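You operate a simulated robot arm through the tools that you are given. There is no shell and no other tool.

You are at the controls of a simulated robot arm. One attempt, no reset.

Task
Gauge both parts on the post: open box if it drops over, REWORK if tight.
Fine: put the blue lid on the box; blanks and pegs stay where they are.

It is judged by the outcome, as a careful person would: the job done as asked, and still so three seconds after it is handed in. It fails if anything else is knocked over, pushed out of place, dropped, spilled or broken. Lids that push on must go on centred and level and be pressed home; caps that screw on are set level and turned clockwise until they are tight.

Robot
A 6-joint arm with a two-finger gripper, fixed in place. Base frame: the origin is at the foot of the arm, x ahead of it, y to its left, z up; the work surface is at about z = 760. Lengths are in mm, angles in degrees, forces in N, time in s.
With the tool pointing down near the work surface it reaches from about 300 to 680 mm from the base axis. Its first joint turns from -66.0 to 66.0 degrees. Payload 2.45 kg.
The tool frame sits at the grasp point between the pads (the TCP): z along the fingers, y along the line on which they close. The tips reach 30 mm beyond it. The gripper opens to 106 mm. The gripper's body begins 79 mm behind the TCP.
Orientation is that of the tool frame in the base frame, as a unit quaternion [w, x, y, z]. With the fingers straight down and closing along the base's y, the tool's x points along the base's -x, its y along +y and its z along -z.

Tools
- The arm moves only by the tool send_rows. Its argument "deltas" is a list of rows, each a list of 7 numbers: the shift along the base's x, y, z in mm, then the turn, a rotation vector about the base's x, y, z in degrees, then the opening, from 0 (shut) to 1 (fully open). In form: [[dx, dy, dz, rx, ry, rz, claw], ...]. A call has 1 to 20 rows; each row is the pose to reach, as a shift and turn from the pose commanded when the call began. Each row takes 0.2 s and may step no farther than 50 mm and 8.6 degrees from the row before; otherwise, or with a gripper value out of range, the whole call is refused. Where a pose cannot be reached the arm comes as near as it can. A force on the tool above 90 N (or 10 N above the force at the start of the call, whichever is more), or a blocked arm, ends the call early, and 0.2 s more pass. Each finger travels about 153 mm/s and halts on what it meets, pressing with about 24 N; the grip force reading is that of the motor and also rises with nothing between the fingers. The clock runs only during rows and for 0.2 s after the last one: add rows that repeat a pose to give the fingers time. It gives the time, the measured TCP pose, the force on the tool (base axes), the opening and the grip force at its end, in the units of the frame above (readings bear some noise), with the torque about the TCP (base axes, N m) and any sound that the robot's microphone picked up, and new pictures: "views" is both (left out), scene, wrist or none.
- Cameras (640 x 400 px; columns grow to the right, rows downward): "scene" is fixed at [65.7, 427.2, 1383.9]; the picture's right is [-0.59, -0.80, 0.00], its down [-0.62, 0.46, -0.64] and it looks along [0.51, -0.38, -0.77] (base axes); focal length 314 px, centre (320, 200). "wrist" rides on the gripper at [76, -2, -106] in the tool frame; the picture's right is [0.02, 1.00, 0.00], its down [-0.78, 0.02, -0.62] and it looks along [-0.62, 0.01, 0.78] (tool axes); focal length 247 px, centre (320, 200). There is no depth. A picture from a camera that has moved, and an enlarged one, comes with that camera's place and axes in the base frame and with its lens. The place of the scene camera against the robot may be out by one fixed shift of up to 12 mm in any direction.
- zoom(camera, box): a new picture of the part [left, top, right, bottom] of that camera's present view, enlarged. It takes no simulated time.
- finish_job(): hands the job in; it is judged then, once.

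Nothing tells you positions but the pictures and the camera data. Unless the task says otherwise, let go and move clear before handing in.

The tools are called after "Request:" by a JSON object that holds its "op" and its "data". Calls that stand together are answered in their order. send_rows: Moves the arm, as the interface text tells. Its arguments: {"type":"object","properties":{"deltas":{"type":"array","items":{"type":"array","items":{"type":"number"}}},"views":{"type":"string","enum":["both","scene","wrist","none"]}},"required":["deltas"]} The other tools are called the same way: zoom (camera, box) takes an enlarged picture of a part of a camera's view; finish_job () hands the job in.

At the start:

```text
t: 0.0
ee_pos: [315.5, 86.0, 1036.9]
tcp_rot: [0.0, 0.0, 1.0, 0.0]
wrist_force: [-0.3, -0.2, 0.3]
ft_torque: [-0.02, 0.02, -0.01]
opening: 106.1
grasp_force: 0.1
```

scene: 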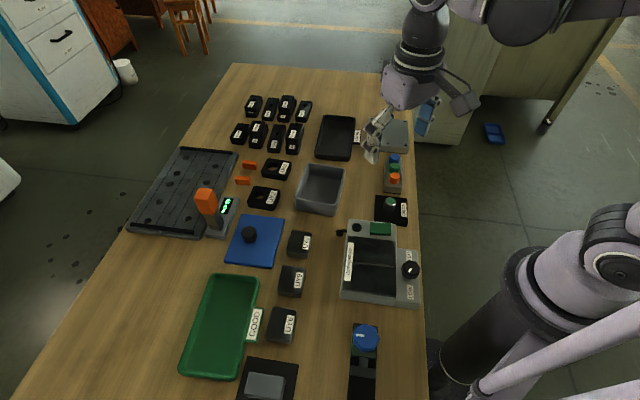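
wrist: 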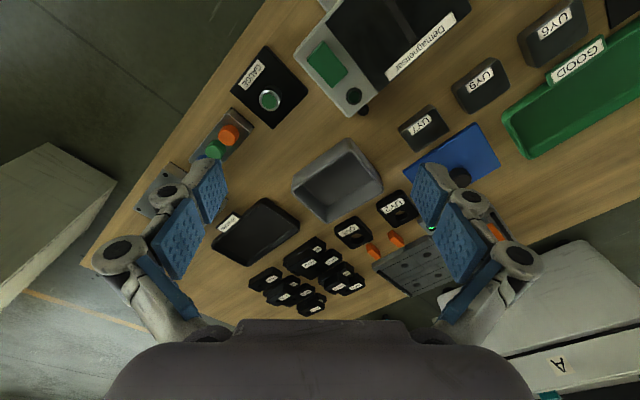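

I see a bench with a gauge post, two black parts with holes near orange pegs, blanks, an open grey box, a blue lid, and several trays. I'll zoom in on the details before moving anything.

Request:
{"op": "zoom", "data": {"camera": "scene", "box": [220, 80, 380, 180]}}

Request:
{"op": "zoom", "data": {"camera": "scene", "box": [200, 150, 360, 270]}}

Request:
{"op": "zoom", "data": {"camera": "scene", "box": [320, 100, 440, 230]}}

Request:
{"op": "zoom", "data": {"camera": "scene", "box": [170, 220, 430, 400]}}

Request:
{"op": "zoom", "data": {"camera": "wrist", "box": [200, 40, 400, 180]}}

Request:
{"op": "zoom", "data": {"camera": "wrist", "box": [200, 160, 420, 320]}}

Request:
{"op": "zoom", "data": {"camera": "wrist", "box": [360, 80, 560, 220]}}

```text
4.00 times, centred on (300, 130) of scene
camera zoom: at [65.7, 427.2, 1383.9], right [-0.59, -0.8, 0.0], down [-0.62, 0.46, -0.64], along [0.51, -0.38, -0.77], focal length 1258 px, centre (400, 480)
```

zoom: 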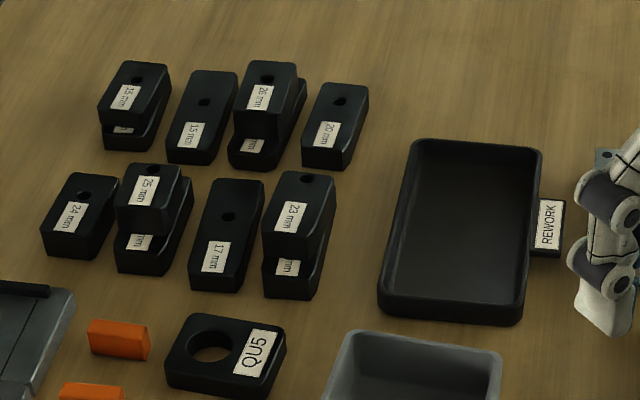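

```text
3.33 times, centred on (280, 210) of scene
camera zoom: at [65.7, 427.2, 1383.9], right [-0.59, -0.8, 0.0], down [-0.62, 0.46, -0.64], along [0.51, -0.38, -0.77], focal length 1048 px, centre (453, 167)
```

zoom: 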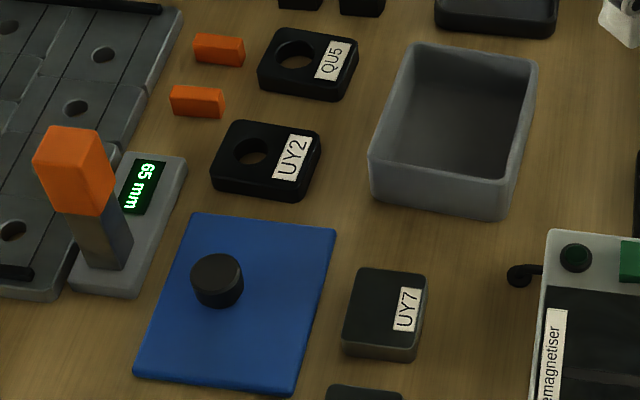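

```text
3.08 times, centred on (380, 165) of scene
camera zoom: at [65.7, 427.2, 1383.9], right [-0.59, -0.8, 0.0], down [-0.62, 0.46, -0.64], along [0.51, -0.38, -0.77], focal length 967 px, centre (135, 308)
```

zoom: 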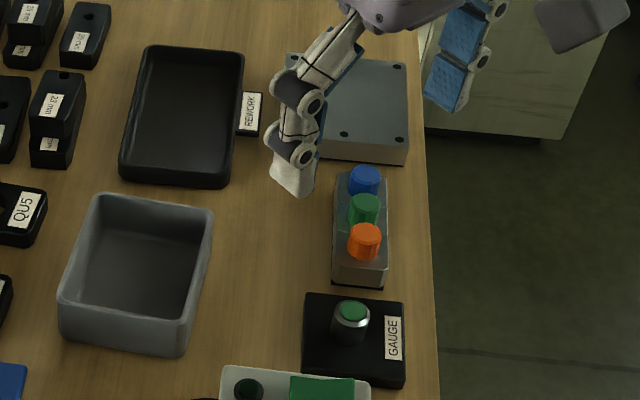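

```text
2.22 times, centred on (300, 310) of scene
camera zoom: at [65.7, 427.2, 1383.9], right [-0.59, -0.8, 0.0], down [-0.62, 0.46, -0.64], along [0.51, -0.38, -0.77], focal length 699 px, centre (364, -44)
```

zoom: 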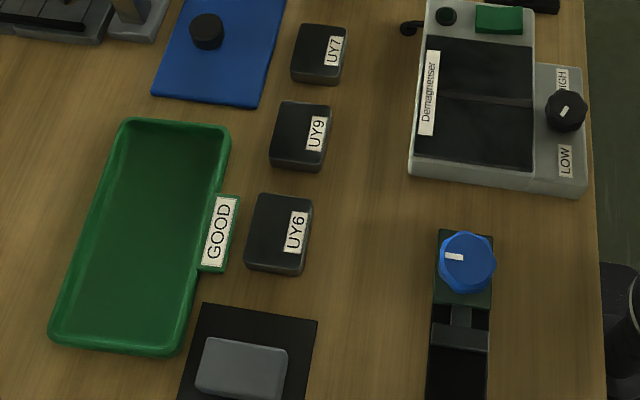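

```text
2.86 times, centred on (300, 110) of wrist
camera zoom: at [239.4, 83.7, 1143.7], right [-0.02, 1.0, 0.0], down [0.78, 0.02, 0.62], along [0.62, 0.01, -0.78], focal length 706 px, centre (377, 457)
```

zoom: 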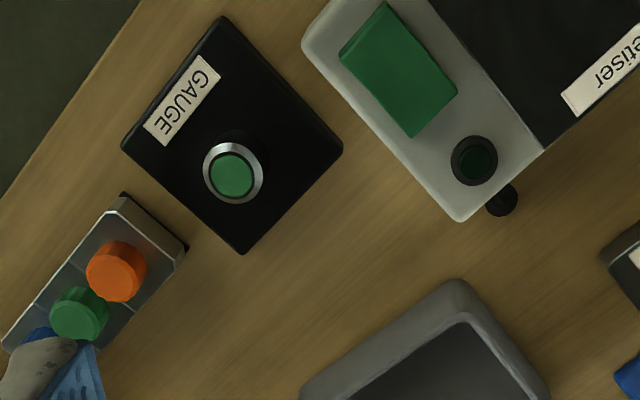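

```text
2.50 times, centred on (310, 240) of wrist
camera zoom: at [239.4, 83.7, 1143.7], right [-0.02, 1.0, 0.0], down [0.78, 0.02, 0.62], along [0.62, 0.01, -0.78], focal length 617 px, centre (345, 100)
```

zoom: 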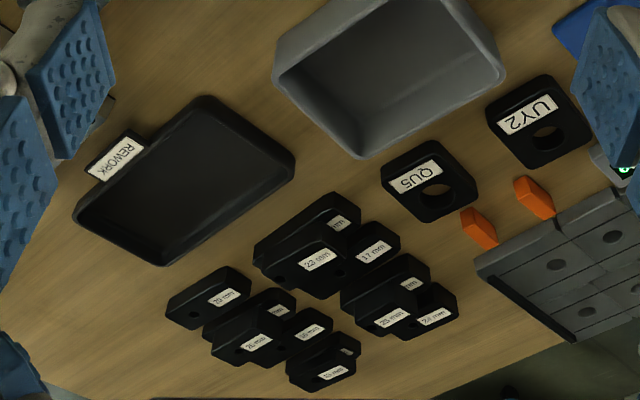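

```text
2.86 times, centred on (460, 150) of wrist
camera zoom: at [239.4, 83.7, 1143.7], right [-0.02, 1.0, 0.0], down [0.78, 0.02, 0.62], along [0.62, 0.01, -0.78], focal length 706 px, centre (-80, 343)
```

zoom: 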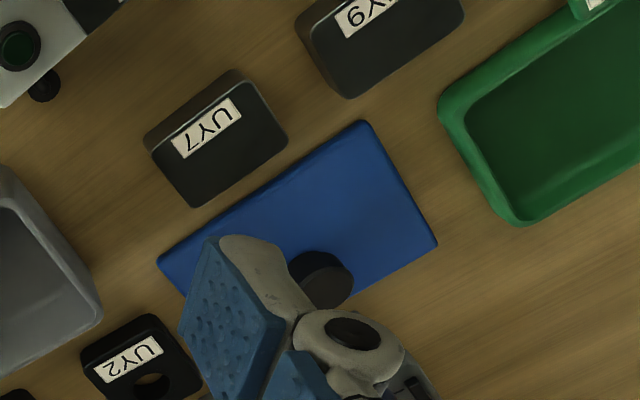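

I take the two holed parts (QU5, UY2) to be the ones to gauge. The gauge post is near (344, 17), the grey open box is in the middle, and the black REWORK tray sits beyond it. I'll move over the parts for a closer look.

Request:
{"op": "send_rows", "data": {"deltas": [[40, 15, -10, 0, 0, 0, 1], [80, 30, -20, 0, 0, 0, 1], [120, 45, -30, 0, 0, 0, 1], [160, 60, -40, 0, 0, 0, 1], [200, 80, -50, 0, 0, 0, 1], [230, 100, -60, 0, 0, 0, 1]]}}

```text
t: 1.4
ee_pos: [546.4, 183.9, 976.3]
tcp_rot: [0.0, -0.001, 1.0, 0.0]
wrist_force: [0.0, 0.1, 0.0]
ft_torque: [0.0, 0.03, -0.01]
opening: 105.9
grasp_force: 0.1
camera wrist: at [470.9, 183.0, 1082.6], right [-0.02, 1.0, 0.0], down [0.78, 0.02, 0.62], along [0.62, 0.01, -0.78], focal length 247 px, centre (320, 200)
```

scene: 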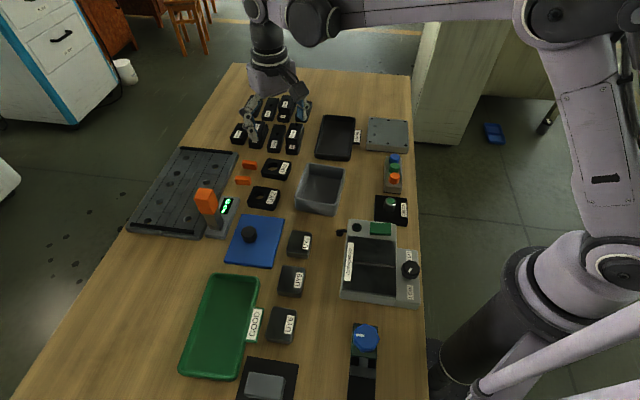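
wrist: 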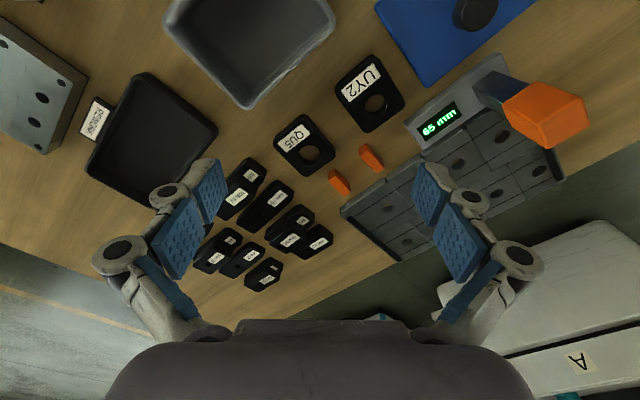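

Request:
{"op": "zoom", "data": {"camera": "wrist", "box": [260, 50, 420, 200]}}

Request:
{"op": "zoom", "data": {"camera": "wrist", "box": [150, 0, 350, 125]}}

Request:
{"op": "zoom", "data": {"camera": "wrist", "box": [370, 0, 620, 160]}}

Request:
{"op": "zoom", "data": {"camera": "wrist", "box": [0, 50, 240, 200]}}

```text
2.67 times, centred on (340, 125) of wrist
camera zoom: at [470.9, 183.0, 1082.6], right [-0.02, 1.0, 0.0], down [0.78, 0.02, 0.62], along [0.62, 0.01, -0.78], focal length 659 px, centre (267, 400)
```

zoom: 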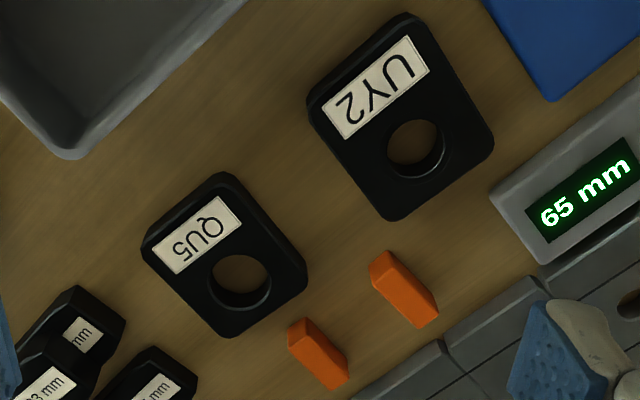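

```text
3.20 times, centred on (250, 62) of wrist
camera zoom: at [470.9, 183.0, 1082.6], right [-0.02, 1.0, 0.0], down [0.78, 0.02, 0.62], along [0.62, 0.01, -0.78], focal length 790 px, centre (544, 640)
```

zoom: 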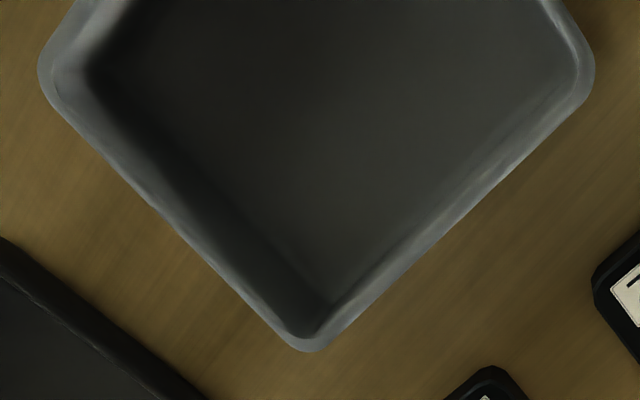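

```text
2.50 times, centred on (495, 80) of wrist
camera zoom: at [470.9, 183.0, 1082.6], right [-0.02, 1.0, 0.0], down [0.78, 0.02, 0.62], along [0.62, 0.01, -0.78], focal length 617 px, centre (-118, 500)
```

zoom: 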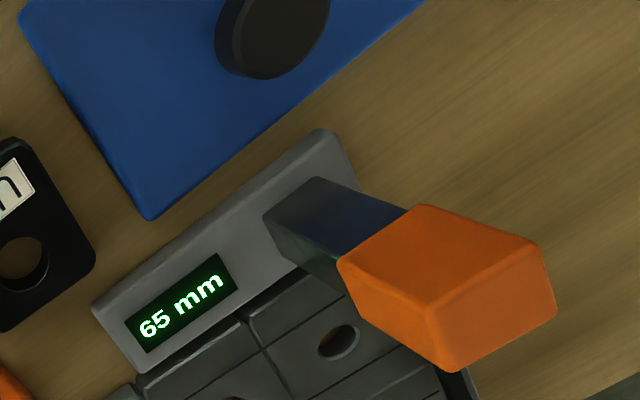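

```text
2.67 times, centred on (120, 125) of wrist
camera zoom: at [470.9, 183.0, 1082.6], right [-0.02, 1.0, 0.0], down [0.78, 0.02, 0.62], along [0.62, 0.01, -0.78], focal length 659 px, centre (853, 400)
```

zoom: 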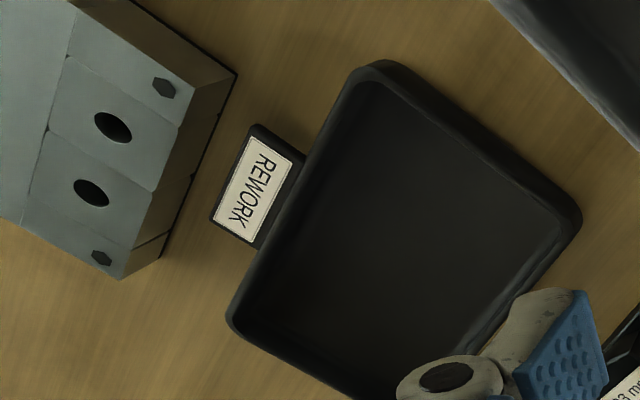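

QU5 is centred near (622, 165) and UY2 near (556, 243). Both are about 68 x 55 mm with their long axes at roughly 40°. I'll turn the gripper to that angle and come down above QU5 for a closer look.

Request:
{"op": "send_rows", "data": {"deltas": [[15, -4, -20, 0, 0, 8.2, 1], [30, -8, -40, 0, 0, 16.4, 1], [45, -12, -60, 0, 0, 24.6, 1], [60, -16, -80, 0, 0, 32.8, 1], [76.5, -21, -97, 0, 0, 41, 1], [76.5, -21, -97, 0, 0, 41, 1]]}}

```text
t: 2.8
ee_pos: [621.9, 163.9, 879.1]
tcp_rot: [0.0, -0.351, 0.936, 0.0]
wrist_force: [-1.3, -0.8, -0.4]
ft_torque: [0.01, 0.0, -0.03]
opening: 106.0
grasp_force: 0.0
camera wrist: at [565.1, 113.0, 985.2], right [-0.67, 0.74, 0.0], down [0.58, 0.53, 0.62], along [0.46, 0.42, -0.78], focal length 247 px, centre (320, 200)
```

scene: 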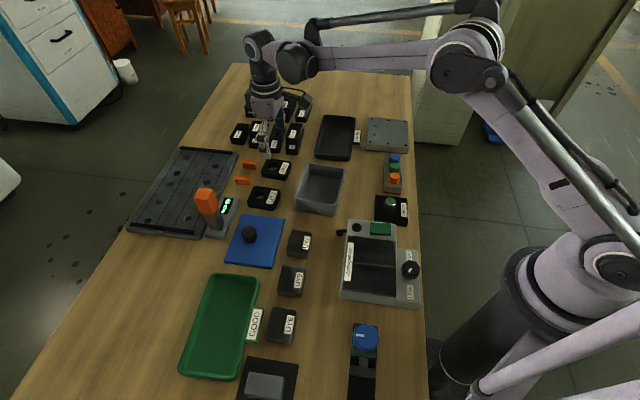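
wrist: 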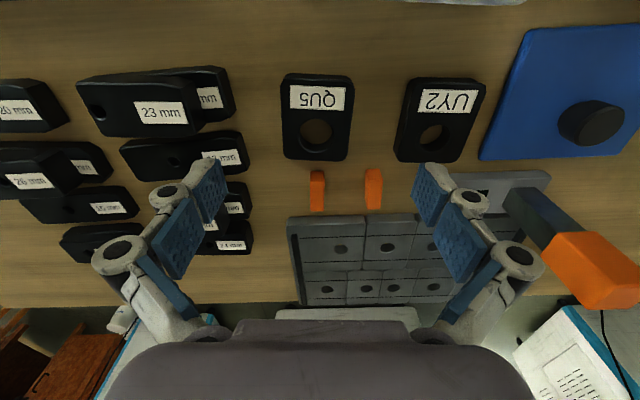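

Request:
{"op": "zoom", "data": {"camera": "wrist", "box": [260, 60, 380, 180]}}

Request:
{"op": "zoom", "data": {"camera": "wrist", "box": [380, 60, 500, 180]}}

```text
3.33 times, centred on (320, 120) of wrist
camera zoom: at [565.1, 113.0, 985.2], right [-0.67, 0.74, 0.0], down [0.58, 0.53, 0.62], along [0.46, 0.42, -0.78], focal length 823 px, centre (320, 467)
```

zoom: 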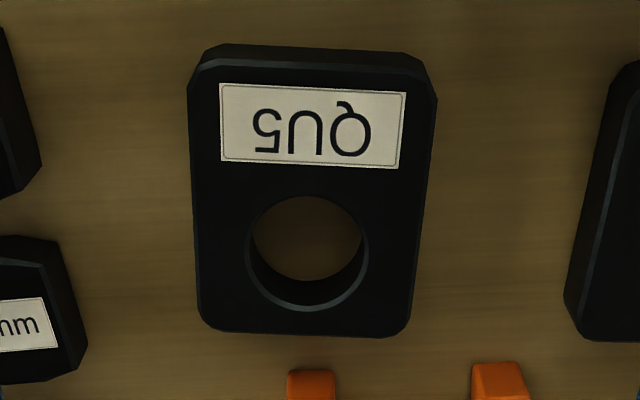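

```text
3.33 times, centred on (440, 120) of wrist
camera zoom: at [565.1, 113.0, 985.2], right [-0.67, 0.74, 0.0], down [0.58, 0.53, 0.62], along [0.46, 0.42, -0.78], focal length 823 px, centre (-80, 467)
```

zoom: 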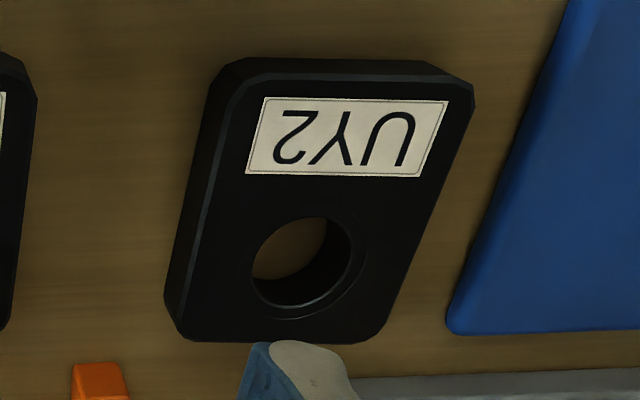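

QU5's hole is at about (635, 172), turned about 1.5° from the gripper. I'll line up over it, narrow the opening to clear its neighbours, and come partway down.

Request:
{"op": "send_rows", "data": {"deltas": [[5, 3, -10, 0, 0, -0.7, 0.85], [10, 6, -25, 0, 0, -1.5, 0.755], [13, 7.8, -40, 0, 0, -1.5, 0.755], [13, 7.8, -45, 0, 0, -1.5, 0.755]], "views": "wrist"}}

```text
t: 3.8
ee_pos: [634.0, 173.7, 835.9]
tcp_rot: [0.0, -0.339, 0.941, 0.0]
wrist_force: [-0.6, -0.5, 0.3]
ft_torque: [0.0, -0.01, 0.01]
opening: 79.9
grasp_force: 0.1
camera wrist: at [577.1, 123.1, 942.2], right [-0.65, 0.76, 0.0], down [0.59, 0.51, 0.62], along [0.47, 0.41, -0.78], focal length 247 px, centre (320, 200)
```

wrist: 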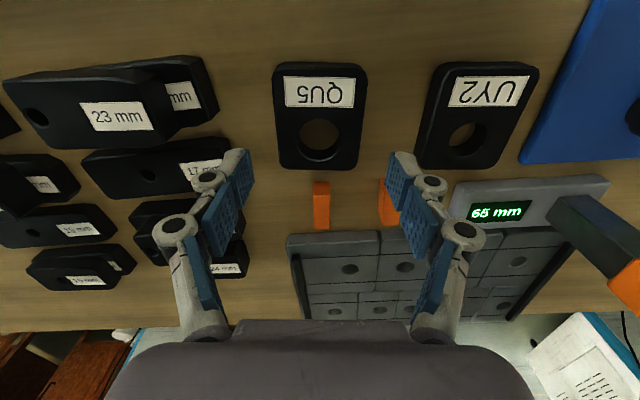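

Request:
{"op": "zoom", "data": {"camera": "wrist", "box": [250, 50, 390, 190]}}

```text
2.86 times, centred on (320, 120) of wrist
camera zoom: at [577.1, 123.1, 942.2], right [-0.65, 0.76, 0.0], down [0.59, 0.51, 0.62], along [0.47, 0.41, -0.78], focal length 706 px, centre (320, 429)
```

zoom: 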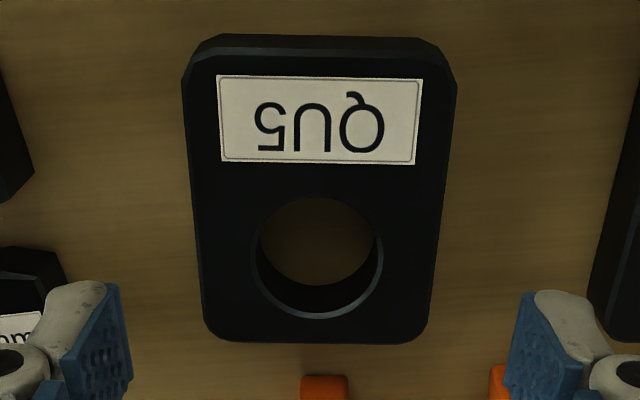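

The gripper is squared to QU5 and about 1–2 mm off its hole centre. I'll correct that and go down to grasp height.

Request:
{"op": "send_rows", "data": {"deltas": [[-1, -2.2, -10, 0, 0, 0, 0.755], [-1, -2.2, -22, 0, 0, 0, 0.755], [-1, -2.2, -32, 0, 0, 0, 0.755], [-1, -2.2, -39, 0, 0, 0, 0.755], [-1, -2.2, -39, 0, 0, 0, 0.755]], "views": "wrist"}}

```text
t: 5.0
ee_pos: [634.7, 171.1, 795.9]
tcp_rot: [0.0, -0.339, 0.941, 0.0]
wrist_force: [-0.4, -0.7, 0.2]
ft_torque: [0.02, -0.01, 0.05]
opening: 79.9
grasp_force: 0.1
camera wrist: at [576.4, 120.8, 902.4], right [-0.65, 0.76, 0.0], down [0.59, 0.51, 0.62], along [0.47, 0.41, -0.78], focal length 247 px, centre (320, 200)
```

wrist: 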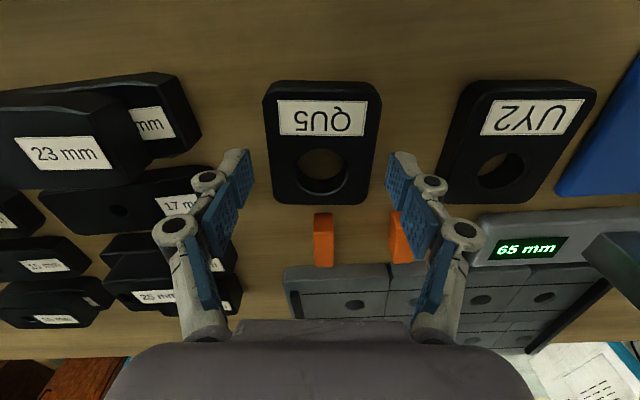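

The fingers straddle QU5 evenly at hole level and the tips clear the bench. I'm closing on it.

Request:
{"op": "send_rows", "data": {"deltas": [[0, 0, 0, 0, 0, 0, 0.6], [0, 0, 0, 0, 0, 0, 0.3], [0, 0, 0, 0, 0, 0, 0.3], [0, 0, 0, 0, 0, 0, 0.3]], "views": "wrist"}}

```text
t: 6.0
ee_pos: [634.8, 171.1, 794.8]
tcp_rot: [0.0, -0.339, 0.941, 0.001]
wrist_force: [-1.0, 0.5, 0.8]
ft_torque: [0.21, 0.11, 0.02]
opening: 59.5
grasp_force: 24.0
camera wrist: at [576.4, 121.0, 902.6], right [-0.65, 0.76, 0.0], down [0.59, 0.51, 0.62], along [0.47, 0.41, -0.78], focal length 247 px, centre (320, 200)
```

wrist: 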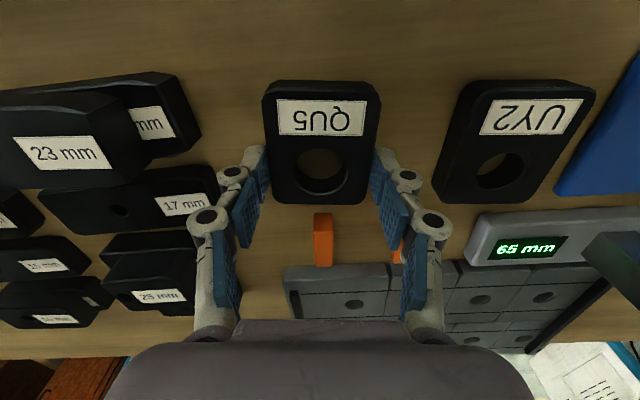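

QU5 is gripped at 59.5 mm. I'm lifting it straight up.

Request:
{"op": "send_rows", "data": {"deltas": [[0, 0, 10, 0, 0, 0, 0.3], [0, 0, 35, 0, 0, 0, 0.3], [0, 0, 70, 0, 0, 0, 0.3], [0, 0, 105, 0, 0, 0, 0.3], [0, 0, 115, 0, 0, 0, 0.3], [0, 0, 115, 0, 0, 0, 0.3]]}}

```text
t: 7.4
ee_pos: [633.6, 170.8, 910.5]
tcp_rot: [0.0, -0.339, 0.941, 0.0]
wrist_force: [0.5, -0.4, -5.9]
ft_torque: [0.03, -0.02, 0.02]
opening: 59.8
grasp_force: 24.5
camera wrist: at [576.1, 120.3, 1017.5], right [-0.65, 0.76, 0.0], down [0.59, 0.51, 0.62], along [0.47, 0.41, -0.78], focal length 247 px, centre (320, 200)
```

scene: 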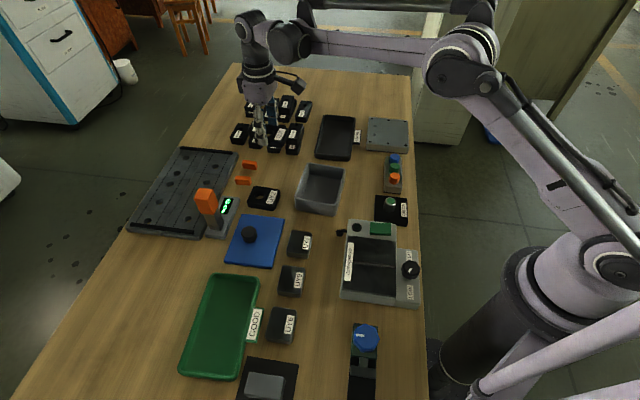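
wrist: 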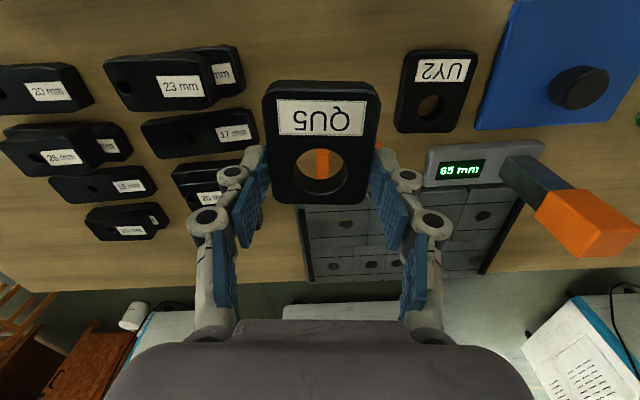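

QU5 is held firmly, weighs about 6 N and hangs level. I'm carrying it over to the gauge area.

Request:
{"op": "send_rows", "data": {"deltas": [[-15, -6, 0, 0, 0, 0, 0.3], [-40, -17, 0, 0, 0, 0, 0.3], [-70, -29, 0, 0, 0, 0, 0.3], [-100, -42, 0, 0, 0, 0, 0.3], [-130, -55, 0, 0, 0, 0, 0.3], [-160, -67, 0, 0, 0, 0, 0.3], [-190, -80, 0, 0, 0, 0, 0.3], [-220, -93, 0, 0, 0, 0, 0.3], [-245, -103, 0, 0, 0, 0, 0.3], [-260, -110, 0, 0, 0, 0, 0.3], [-260, -110, 0, 0, 0, 0, 0.3]]}}

```text
t: 9.8
ee_pos: [373.8, 59.8, 910.7]
tcp_rot: [0.0, -0.337, 0.941, 0.0]
wrist_force: [0.1, 0.8, -4.3]
ft_torque: [0.05, -0.05, 0.01]
opening: 60.0
grasp_force: 23.9
camera wrist: at [316.2, 9.8, 1017.0], right [-0.65, 0.76, 0.0], down [0.59, 0.51, 0.62], along [0.47, 0.41, -0.78], focal length 247 px, centre (320, 200)
```

scene: 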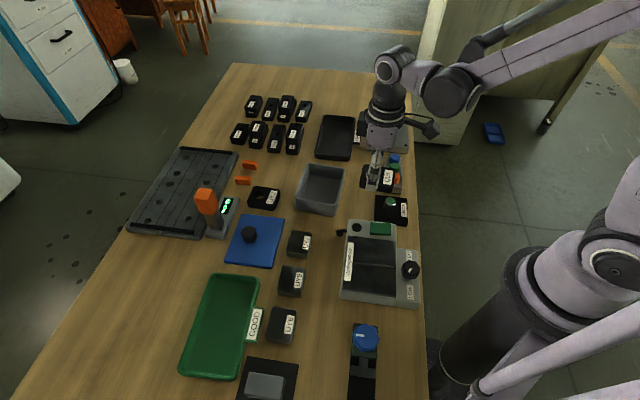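
wrist: 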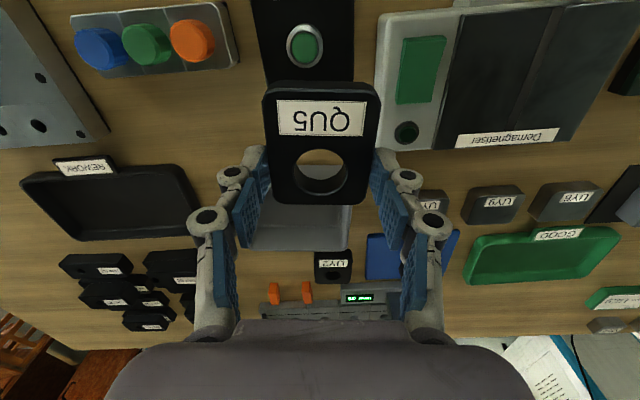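

Request:
{"op": "zoom", "data": {"camera": "wrist", "box": [220, 0, 400, 112]}}

Request:
{"op": "zoom", "data": {"camera": "scene", "box": [340, 140, 440, 240]}}

```text
3.56 times, centred on (310, 56) of wrist
camera zoom: at [316.2, 9.8, 1017.0], right [-0.65, 0.76, 0.0], down [0.59, 0.51, 0.62], along [0.47, 0.41, -0.78], focal length 878 px, centre (356, 712)
```

zoom: 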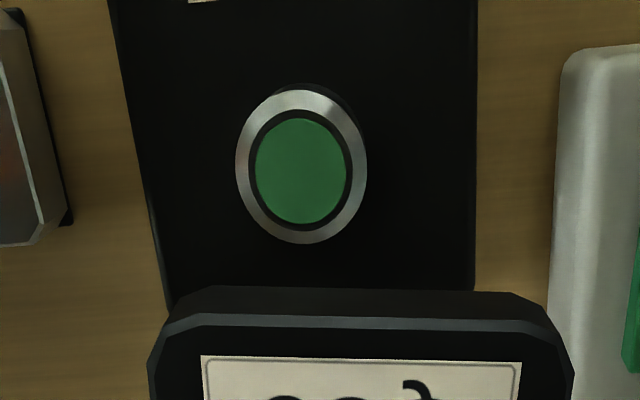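

```text
4.00 times, centred on (390, 190) of scene
camera zoom: at [65.8, 427.2, 1383.9], right [-0.59, -0.8, 0.0], down [-0.62, 0.46, -0.64], along [0.51, -0.38, -0.77], focal length 1258 px, centre (40, 240)
```

zoom: 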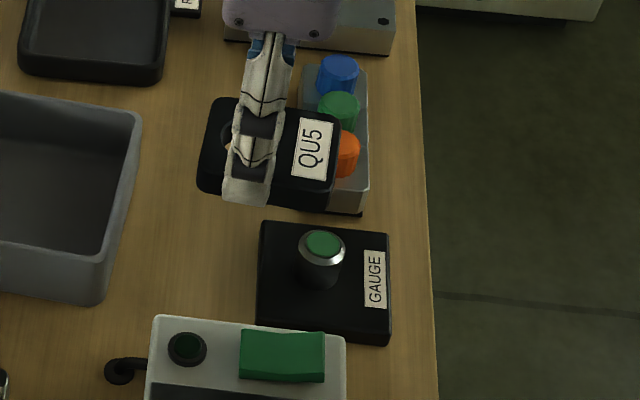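

Request:
{"op": "zoom", "data": {"camera": "wrist", "box": [260, 70, 390, 210]}}

```text
2.86 times, centred on (325, 140) of wrist
camera zoom: at [316.2, 9.8, 1017.0], right [-0.65, 0.76, 0.0], down [0.59, 0.51, 0.62], along [0.47, 0.41, -0.78], focal length 706 px, centre (306, 371)
```

zoom: 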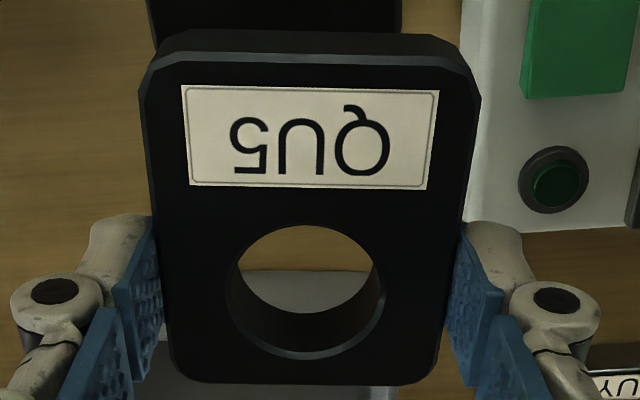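

The post is a 28 mm chamfered pin with its top near z = 803, at about (343, 18.5). QU5's hole measures about 29.4 mm and sits on the gripper axis, so I'll move over the post and come down to hover.

Request:
{"op": "send_rows", "data": {"deltas": [[-8, -11, 0, 0, 0, 0, 0.3], [-20, -27, 0, 0, 0, 0, 0.3], [-31, -42, 0, 0, 0, 0, 0.3], [-31, -42, -20, 0, 0, 0, 0.3], [-31, -42, -40, 0, 0, 0, 0.3], [-31, -42, -50, 0, 0, 0, 0.3], [-31, -42, -50, 0, 0, 0, 0.3]]}}

```text
t: 11.4
ee_pos: [343.3, 17.1, 861.9]
tcp_rot: [0.0, -0.339, 0.941, 0.001]
wrist_force: [0.2, 0.0, -5.2]
ft_torque: [0.02, -0.05, -0.01]
opening: 59.9
grasp_force: 24.2
camera wrist: at [285.8, -32.2, 967.6], right [-0.65, 0.76, 0.0], down [0.59, 0.51, 0.62], along [0.47, 0.41, -0.78], focal length 247 px, centre (320, 200)
```

scene: 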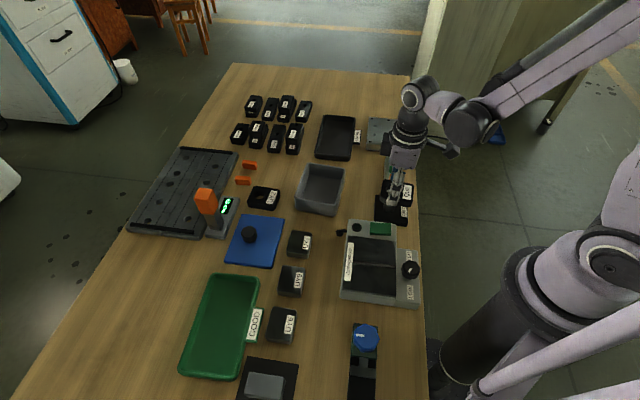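
wrist: 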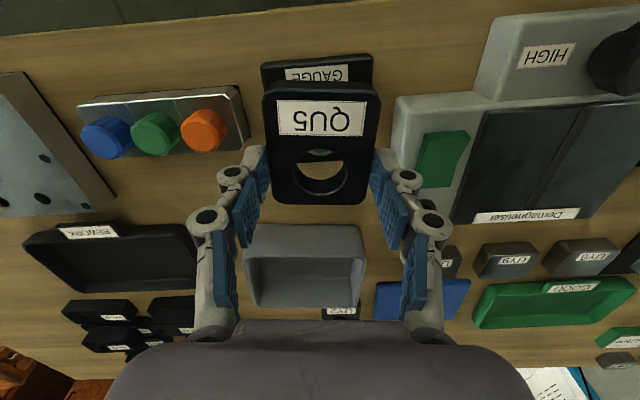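

Request:
{"op": "zoom", "data": {"camera": "wrist", "box": [270, 130, 370, 220]}}

Request:
{"op": "zoom", "data": {"camera": "scene", "box": [350, 150, 440, 240]}}

```text
4.44 times, centred on (320, 175) of wrist
camera zoom: at [285.8, -32.2, 967.6], right [-0.65, 0.76, 0.0], down [0.59, 0.51, 0.62], along [0.47, 0.41, -0.78], focal length 1098 px, centre (320, 311)
```

zoom: 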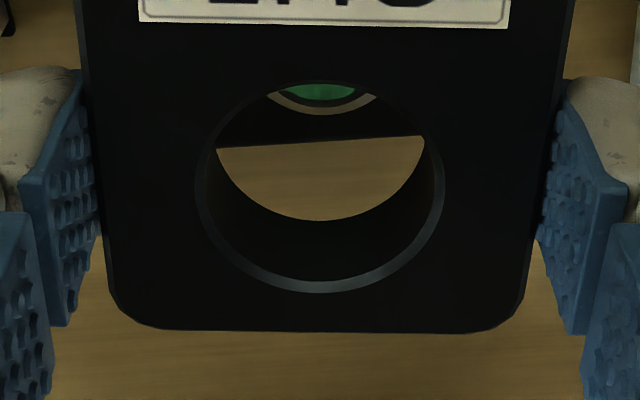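

```text
4.44 times, centred on (395, 195) of scene
camera zoom: at [65.8, 427.2, 1383.9], right [-0.59, -0.8, 0.0], down [-0.62, 0.46, -0.64], along [0.51, -0.38, -0.77], focal length 1397 px, centre (-13, 222)
```

zoom: 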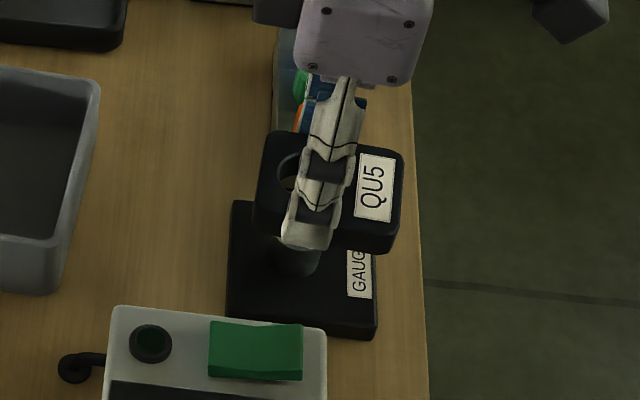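

Seen through the hole, the post top lines up laterally, and fore-aft to within about 0.7 mm. I'll go down gently to just above the post top and check again.

Request:
{"op": "send_rows", "data": {"deltas": [[0, 0, -6, 0, 0, 0, 0.3], [0, 0, -12, 0, 0, 0, 0.3], [0, 0, -17, 0, 0, 0, 0.3], [0, 0, -20, 0, 0, 0, 0.3], [0, 0, -20, 0, 0, 0, 0.3]], "views": "wrist"}}

Request:
{"op": "zoom", "data": {"camera": "wrist", "box": [270, 130, 370, 220]}}

Request:
{"op": "zoom", "data": {"camera": "scene", "box": [350, 150, 440, 240]}}

```text
t: 12.6
ee_pos: [343.4, 18.6, 840.0]
tcp_rot: [0.0, -0.338, 0.941, -0.001]
wrist_force: [0.0, 1.1, -5.6]
ft_torque: [0.04, -0.05, -0.04]
opening: 59.8
grasp_force: 23.9
camera wrist: at [285.6, -31.4, 947.0], right [-0.65, 0.76, 0.0], down [0.59, 0.51, 0.62], along [0.47, 0.41, -0.78], focal length 247 px, centre (320, 200)
```

wrist: 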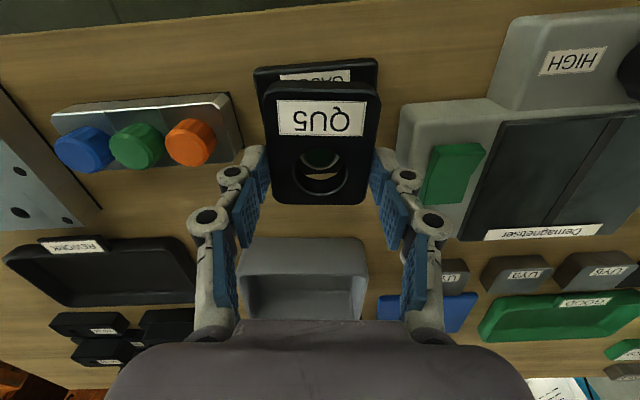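

```text
4.44 times, centred on (320, 175) of wrist
camera zoom: at [285.6, -31.4, 947.0], right [-0.65, 0.76, 0.0], down [0.59, 0.51, 0.62], along [0.47, 0.41, -0.78], focal length 1098 px, centre (320, 311)
```

zoom: 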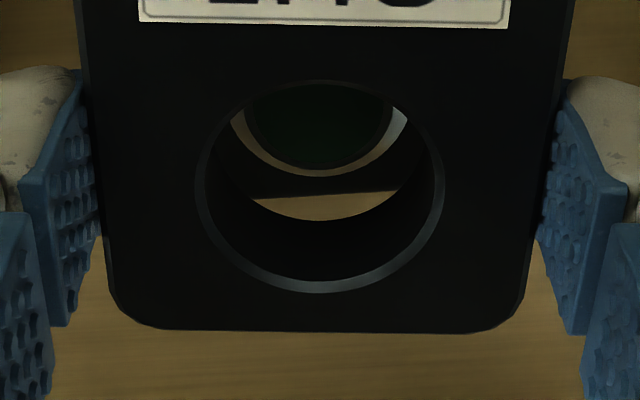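

```text
4.44 times, centred on (395, 195) of scene
camera zoom: at [65.8, 427.2, 1383.9], right [-0.59, -0.8, 0.0], down [-0.62, 0.46, -0.64], along [0.51, -0.38, -0.77], focal length 1397 px, centre (-13, 222)
```

zoom: 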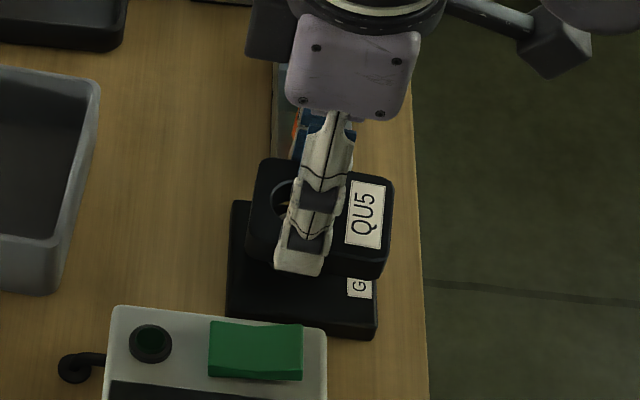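

Still centred in view with only the part's weight on the sensor. I'll step down a few millimetres at a time, watching the force.

Request:
{"op": "send_rows", "data": {"deltas": [[0, 0, -2, 0, 0, 0, 0.3], [0, 0, -4, 0, 0, 0, 0.3], [0, 0, -4, 0, 0, 0, 0.3]], "views": "none"}}

Request:
{"op": "send_rows", "data": {"deltas": [[0, 0, -1, 0, 0, 0, 0.3], [0, 0, -2, 0, 0, 0, 0.3], [0, 0, -2, 0, 0, 0, 0.3]], "views": "wrist"}}

Request:
{"op": "zoom", "data": {"camera": "wrist", "box": [270, 130, 370, 220]}}

```text
t: 13.4
ee_pos: [343.0, 17.7, 835.9]
tcp_rot: [0.0, -0.338, 0.941, 0.0]
wrist_force: [-0.5, -0.7, -4.8]
ft_torque: [0.04, 0.03, 0.02]
opening: 59.9
grasp_force: 23.8
```

```text
t: 14.2
ee_pos: [343.1, 16.9, 835.0]
tcp_rot: [-0.001, -0.338, 0.941, 0.001]
wrist_force: [-7.8, -3.6, -3.2]
ft_torque: [-0.15, 0.24, -0.04]
opening: 59.7
grasp_force: 23.8
camera wrist: at [284.9, -32.3, 941.7], right [-0.65, 0.76, 0.0], down [0.59, 0.51, 0.62], along [0.47, 0.41, -0.78], focal length 247 px, centre (320, 200)
```

wrist: 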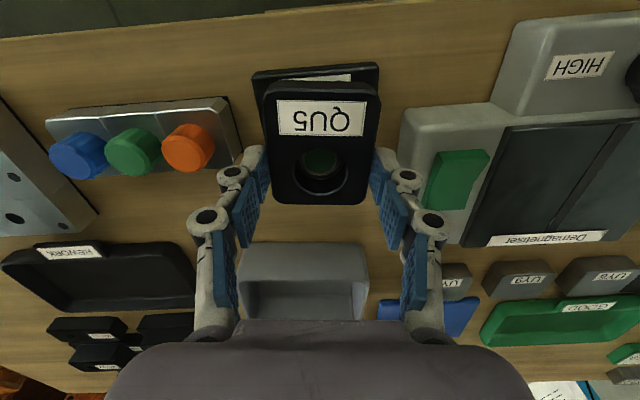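

```text
4.44 times, centred on (320, 175) of wrist
camera zoom: at [284.9, -32.3, 941.7], right [-0.65, 0.76, 0.0], down [0.59, 0.51, 0.62], along [0.47, 0.41, -0.78], focal length 1098 px, centre (320, 311)
```

zoom: 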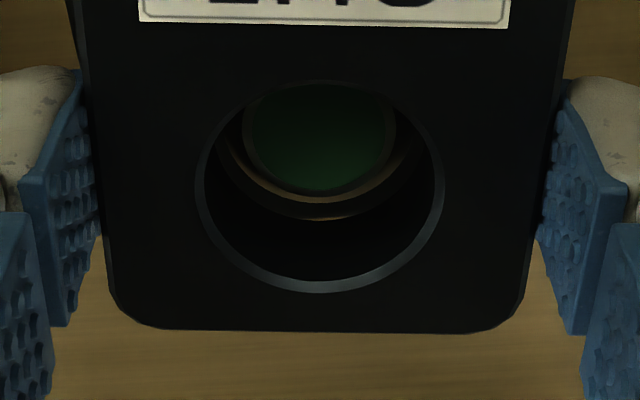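

The post's chamfer is pushing the part back toward the camera with about 8 N, so the hole sits about 1 mm too far forward. I'll shift by that amount to relieve it.

Request:
{"op": "send_rows", "data": {"deltas": [[-0.5, -0.3, 0.5, 0, 0, 0, 0.3], [-1.1, -0.6, 0, 0, 0, 0, 0.3], [-1.1, -0.6, 0, 0, 0, 0, 0.3]], "views": "none"}}

```text
t: 15.0
ee_pos: [341.2, 17.1, 834.7]
tcp_rot: [0.001, -0.339, 0.941, 0.001]
wrist_force: [0.2, -1.2, -4.2]
ft_torque: [0.04, -0.01, -0.02]
opening: 59.7
grasp_force: 23.6
```

That cleared the side force. I'm going on down in small steps.

Request:
{"op": "send_rows", "data": {"deltas": [[0, 0, -1, 0, 0, 0, 0.3], [0, 0, -2, 0, 0, 0, 0.3], [0, 0, -2, 0, 0, 0, 0.3]], "views": "none"}}

Request:
{"op": "send_rows", "data": {"deltas": [[0, 0, -1, 0, 0, 0, 0.3], [0, 0, -2, 0, 0, 0, 0.3], [0, 0, -2, 0, 0, 0, 0.3]], "views": "wrist"}}

Request:
{"op": "zoom", "data": {"camera": "wrist", "box": [270, 130, 370, 220]}}

```text
t: 15.8
ee_pos: [341.7, 17.2, 833.4]
tcp_rot: [0.0, -0.338, 0.941, 0.001]
wrist_force: [-0.6, -0.1, -3.7]
ft_torque: [0.04, -0.06, -0.02]
opening: 59.6
grasp_force: 24.2
```

```text
t: 16.6
ee_pos: [341.0, 17.4, 831.0]
tcp_rot: [0.0, -0.339, 0.941, 0.0]
wrist_force: [0.6, 0.2, -4.8]
ft_torque: [0.02, -0.05, 0.03]
opening: 59.9
grasp_force: 23.8
camera wrist: at [283.9, -32.4, 937.6], right [-0.65, 0.76, 0.0], down [0.59, 0.51, 0.62], along [0.47, 0.41, -0.78], focal length 247 px, centre (320, 200)
```

wrist: 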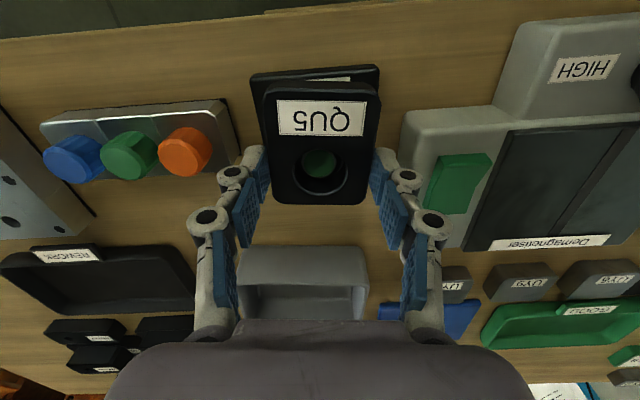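

```text
4.44 times, centred on (320, 175) of wrist
camera zoom: at [283.9, -32.4, 937.6], right [-0.65, 0.76, 0.0], down [0.59, 0.51, 0.62], along [0.47, 0.41, -0.78], focal length 1098 px, centre (320, 311)
```

zoom: 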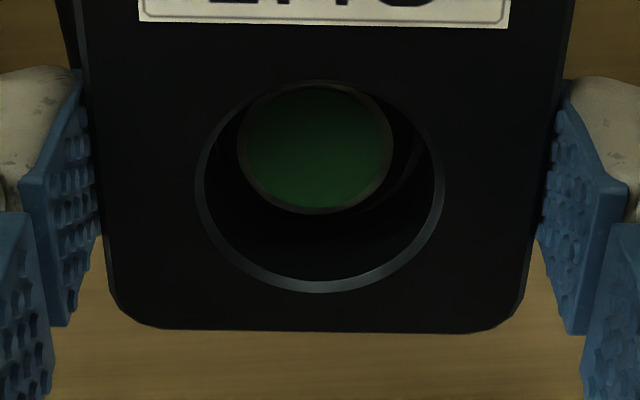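

The post is entering the hole freely and only the part's weight shows. I'll keep lowering it over the post.

Request:
{"op": "send_rows", "data": {"deltas": [[0, 0, -2, 0, 0, 0, 0.3], [0, 0, -4, 0, 0, 0, 0.3], [0, 0, -6, 0, 0, 0, 0.3], [0, 0, -6, 0, 0, 0, 0.3]], "views": "none"}}

Request:
{"op": "send_rows", "data": {"deltas": [[0, 0, -2, 0, 0, 0, 0.3], [0, 0, -4, 0, 0, 0, 0.3], [0, 0, -6, 0, 0, 0, 0.3], [0, 0, -6, 0, 0, 0, 0.3]]}}

Request:
{"op": "zoom", "data": {"camera": "wrist", "box": [270, 130, 370, 220]}}

Request:
{"op": "zoom", "data": {"camera": "scene", "box": [350, 150, 440, 240]}}

```text
t: 17.6
ee_pos: [341.5, 17.2, 823.9]
tcp_rot: [0.0, -0.338, 0.941, 0.0]
wrist_force: [-0.6, -1.0, -5.1]
ft_torque: [-0.01, -0.03, -0.04]
opening: 59.6
grasp_force: 23.8
```

```text
t: 18.6
ee_pos: [340.5, 16.7, 819.1]
tcp_rot: [0.0, -0.339, 0.941, 0.0]
wrist_force: [0.5, -0.8, -3.9]
ft_torque: [0.02, -0.05, 0.01]
opening: 59.9
grasp_force: 24.1
camera wrist: at [283.8, -32.9, 925.1], right [-0.65, 0.76, 0.0], down [0.59, 0.51, 0.62], along [0.47, 0.41, -0.78], focal length 247 px, centre (320, 200)
```

scene: 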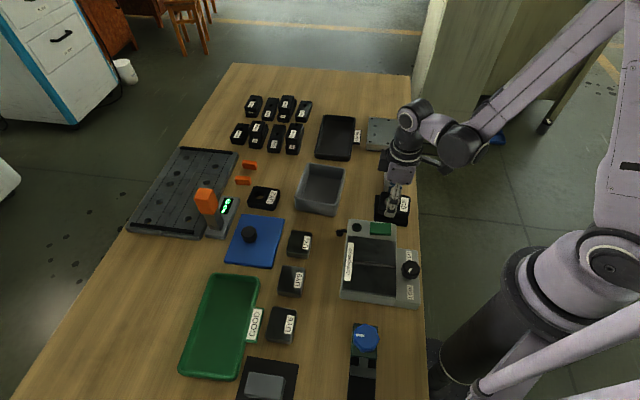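
wrist: 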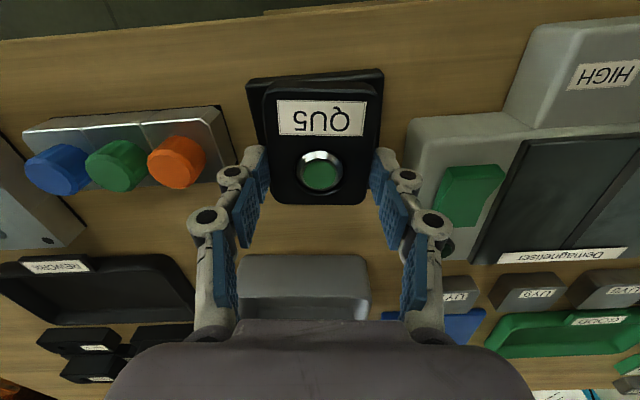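

```text
4.44 times, centred on (320, 175) of wrist
camera zoom: at [283.8, -32.9, 925.1], right [-0.65, 0.76, 0.0], down [0.59, 0.51, 0.62], along [0.47, 0.41, -0.78], focal length 1098 px, centre (320, 311)
```

zoom: 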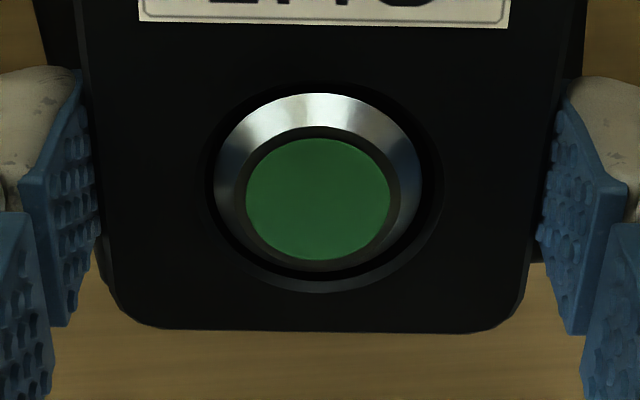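

```text
4.44 times, centred on (395, 195) of scene
camera zoom: at [65.8, 427.2, 1383.9], right [-0.59, -0.8, 0.0], down [-0.62, 0.46, -0.64], along [0.51, -0.38, -0.77], focal length 1397 px, centre (-13, 222)
```

zoom: 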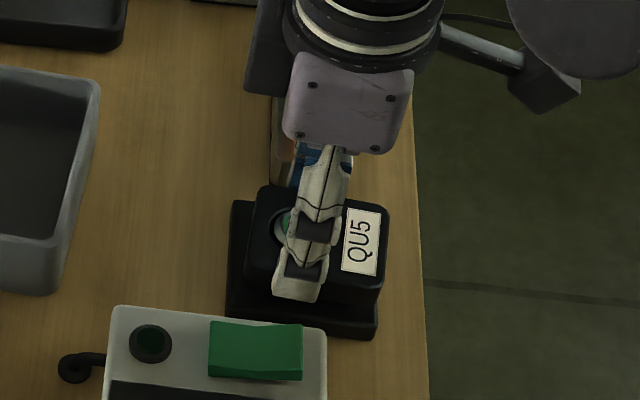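

The post is through QU5 with clearance all round. I'll take it nearly to the plate to be sure it goes the full depth.

Request:
{"op": "send_rows", "data": {"deltas": [[0, 0, -2, 0, 0, 0, 0.3], [0, 0, -4, 0, 0, 0, 0.3], [0, 0, -6, 0, 0, 0, 0.3], [0, 0, -6, 0, 0, 0, 0.3]], "views": "none"}}

Request:
{"op": "send_rows", "data": {"deltas": [[0, 0, -1, 0, 0, 0, 0.3], [0, 0, -2, 0, 0, 0, 0.3], [0, 0, -2, 0, 0, 0, 0.3]], "views": "none"}}

Request:
{"op": "send_rows", "data": {"deltas": [[0, 0, -1, 0, 0, 0, 0.3], [0, 0, -2, 0, 0, 0, 0.3], [0, 0, -2, 0, 0, 0, 0.3]], "views": "wrist"}}

```text
t: 19.6
ee_pos: [341.1, 16.9, 813.3]
tcp_rot: [0.0, -0.339, 0.941, 0.001]
wrist_force: [-0.6, -0.3, -5.3]
ft_torque: [0.01, -0.04, -0.02]
opening: 59.8
grasp_force: 24.2
```

```text
t: 20.4
ee_pos: [342.2, 17.8, 811.4]
tcp_rot: [-0.001, -0.338, 0.941, 0.0]
wrist_force: [-2.3, -2.6, 20.9]
ft_torque: [-0.08, 0.02, 0.03]
opening: 59.9
grasp_force: 24.0
```

```text
t: 21.2
ee_pos: [341.5, 17.3, 809.4]
tcp_rot: [0.0, -0.338, 0.941, 0.0]
wrist_force: [1.3, -2.0, 20.6]
ft_torque: [-0.06, -0.08, 0.01]
opening: 59.8
grasp_force: 23.7
camera wrist: at [284.4, -32.6, 915.6], right [-0.65, 0.76, 0.0], down [0.59, 0.51, 0.62], along [0.47, 0.41, -0.78], focal length 247 px, centre (320, 200)
```

wrist: 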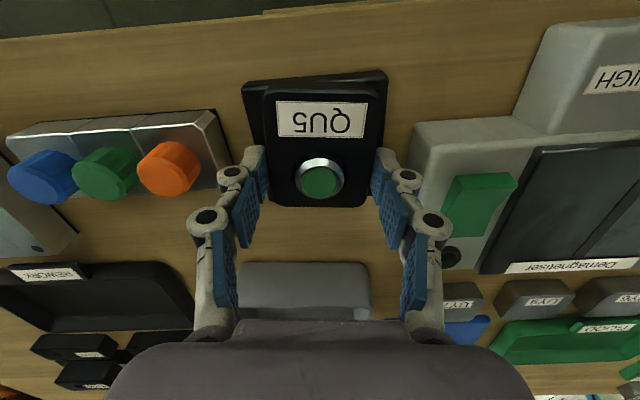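

QU5 dropped fully over the post and seated on the plate, so it's good and goes in the open box. I'm lifting it straight off.

Request:
{"op": "send_rows", "data": {"deltas": [[0, 0, 3, 0, 0, 0, 0.3], [0, 0, 10, 0, 0, 0, 0.3], [0, 0, 20, 0, 0, 0, 0.3], [0, 0, 32, 0, 0, 0, 0.3], [0, 0, 50, 0, 0, 0, 0.3], [0, 0, 75, 0, 0, 0, 0.3], [0, 0, 100, 0, 0, 0, 0.3], [0, 0, 120, 0, 0, 0, 0.3], [0, 0, 120, 0, 0, 0, 0.3]]}}

Request:
{"op": "zoom", "data": {"camera": "wrist", "box": [220, 180, 400, 320]}}

Request:
{"op": "zoom", "data": {"camera": "scene", "box": [280, 150, 360, 230]}}

```text
t: 23.2
ee_pos: [344.2, 16.0, 929.7]
tcp_rot: [0.0, -0.338, 0.941, 0.0]
wrist_force: [-0.5, -0.3, -5.1]
ft_torque: [0.02, -0.03, 0.02]
opening: 59.7
grasp_force: 24.2
camera wrist: at [285.8, -33.6, 1035.3], right [-0.65, 0.76, 0.0], down [0.59, 0.51, 0.62], along [0.47, 0.41, -0.78], focal length 247 px, centre (320, 200)
```

scene: 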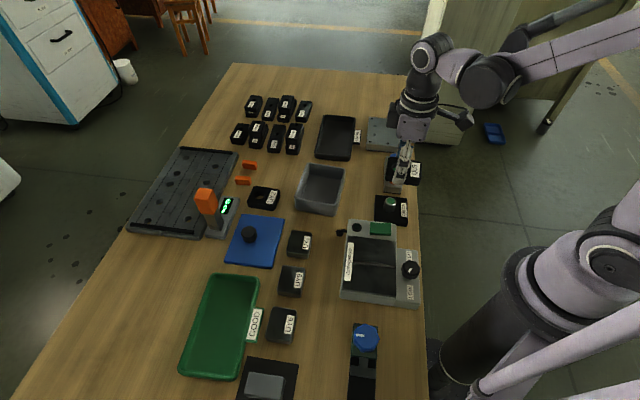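
wrist: 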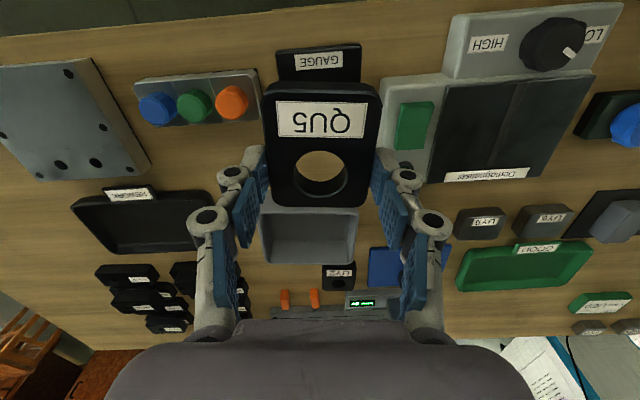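

```text
2.86 times, centred on (310, 250) of wrist
camera zoom: at [285.8, -33.6, 1035.3], right [-0.65, 0.76, 0.0], down [0.59, 0.51, 0.62], along [0.47, 0.41, -0.78], focal length 706 px, centre (349, 57)
```

zoom: 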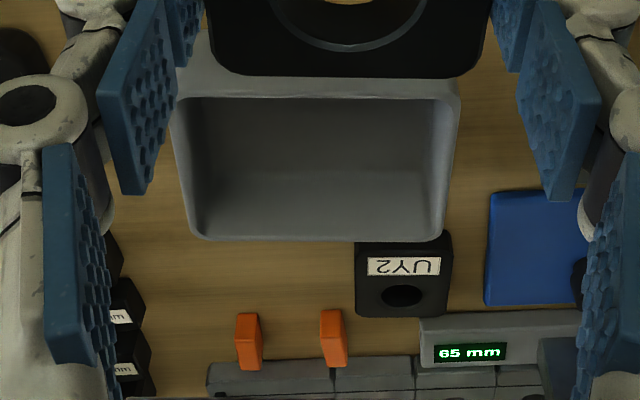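

```text
5.00 times, centred on (320, 190) of scene
camera zoom: at [65.8, 427.2, 1383.9], right [-0.59, -0.8, 0.0], down [-0.62, 0.46, -0.64], along [0.51, -0.38, -0.77], focal length 1572 px, centre (320, 250)
```

zoom: 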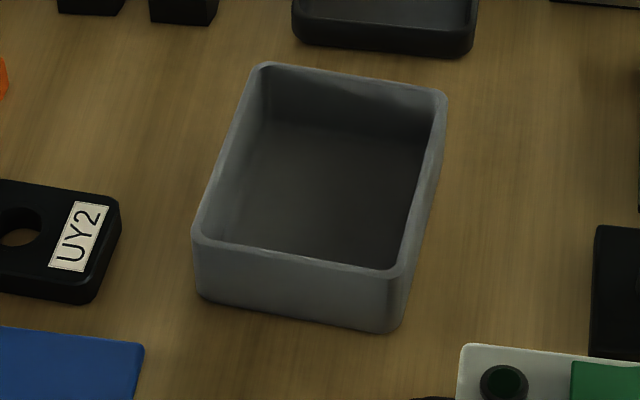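

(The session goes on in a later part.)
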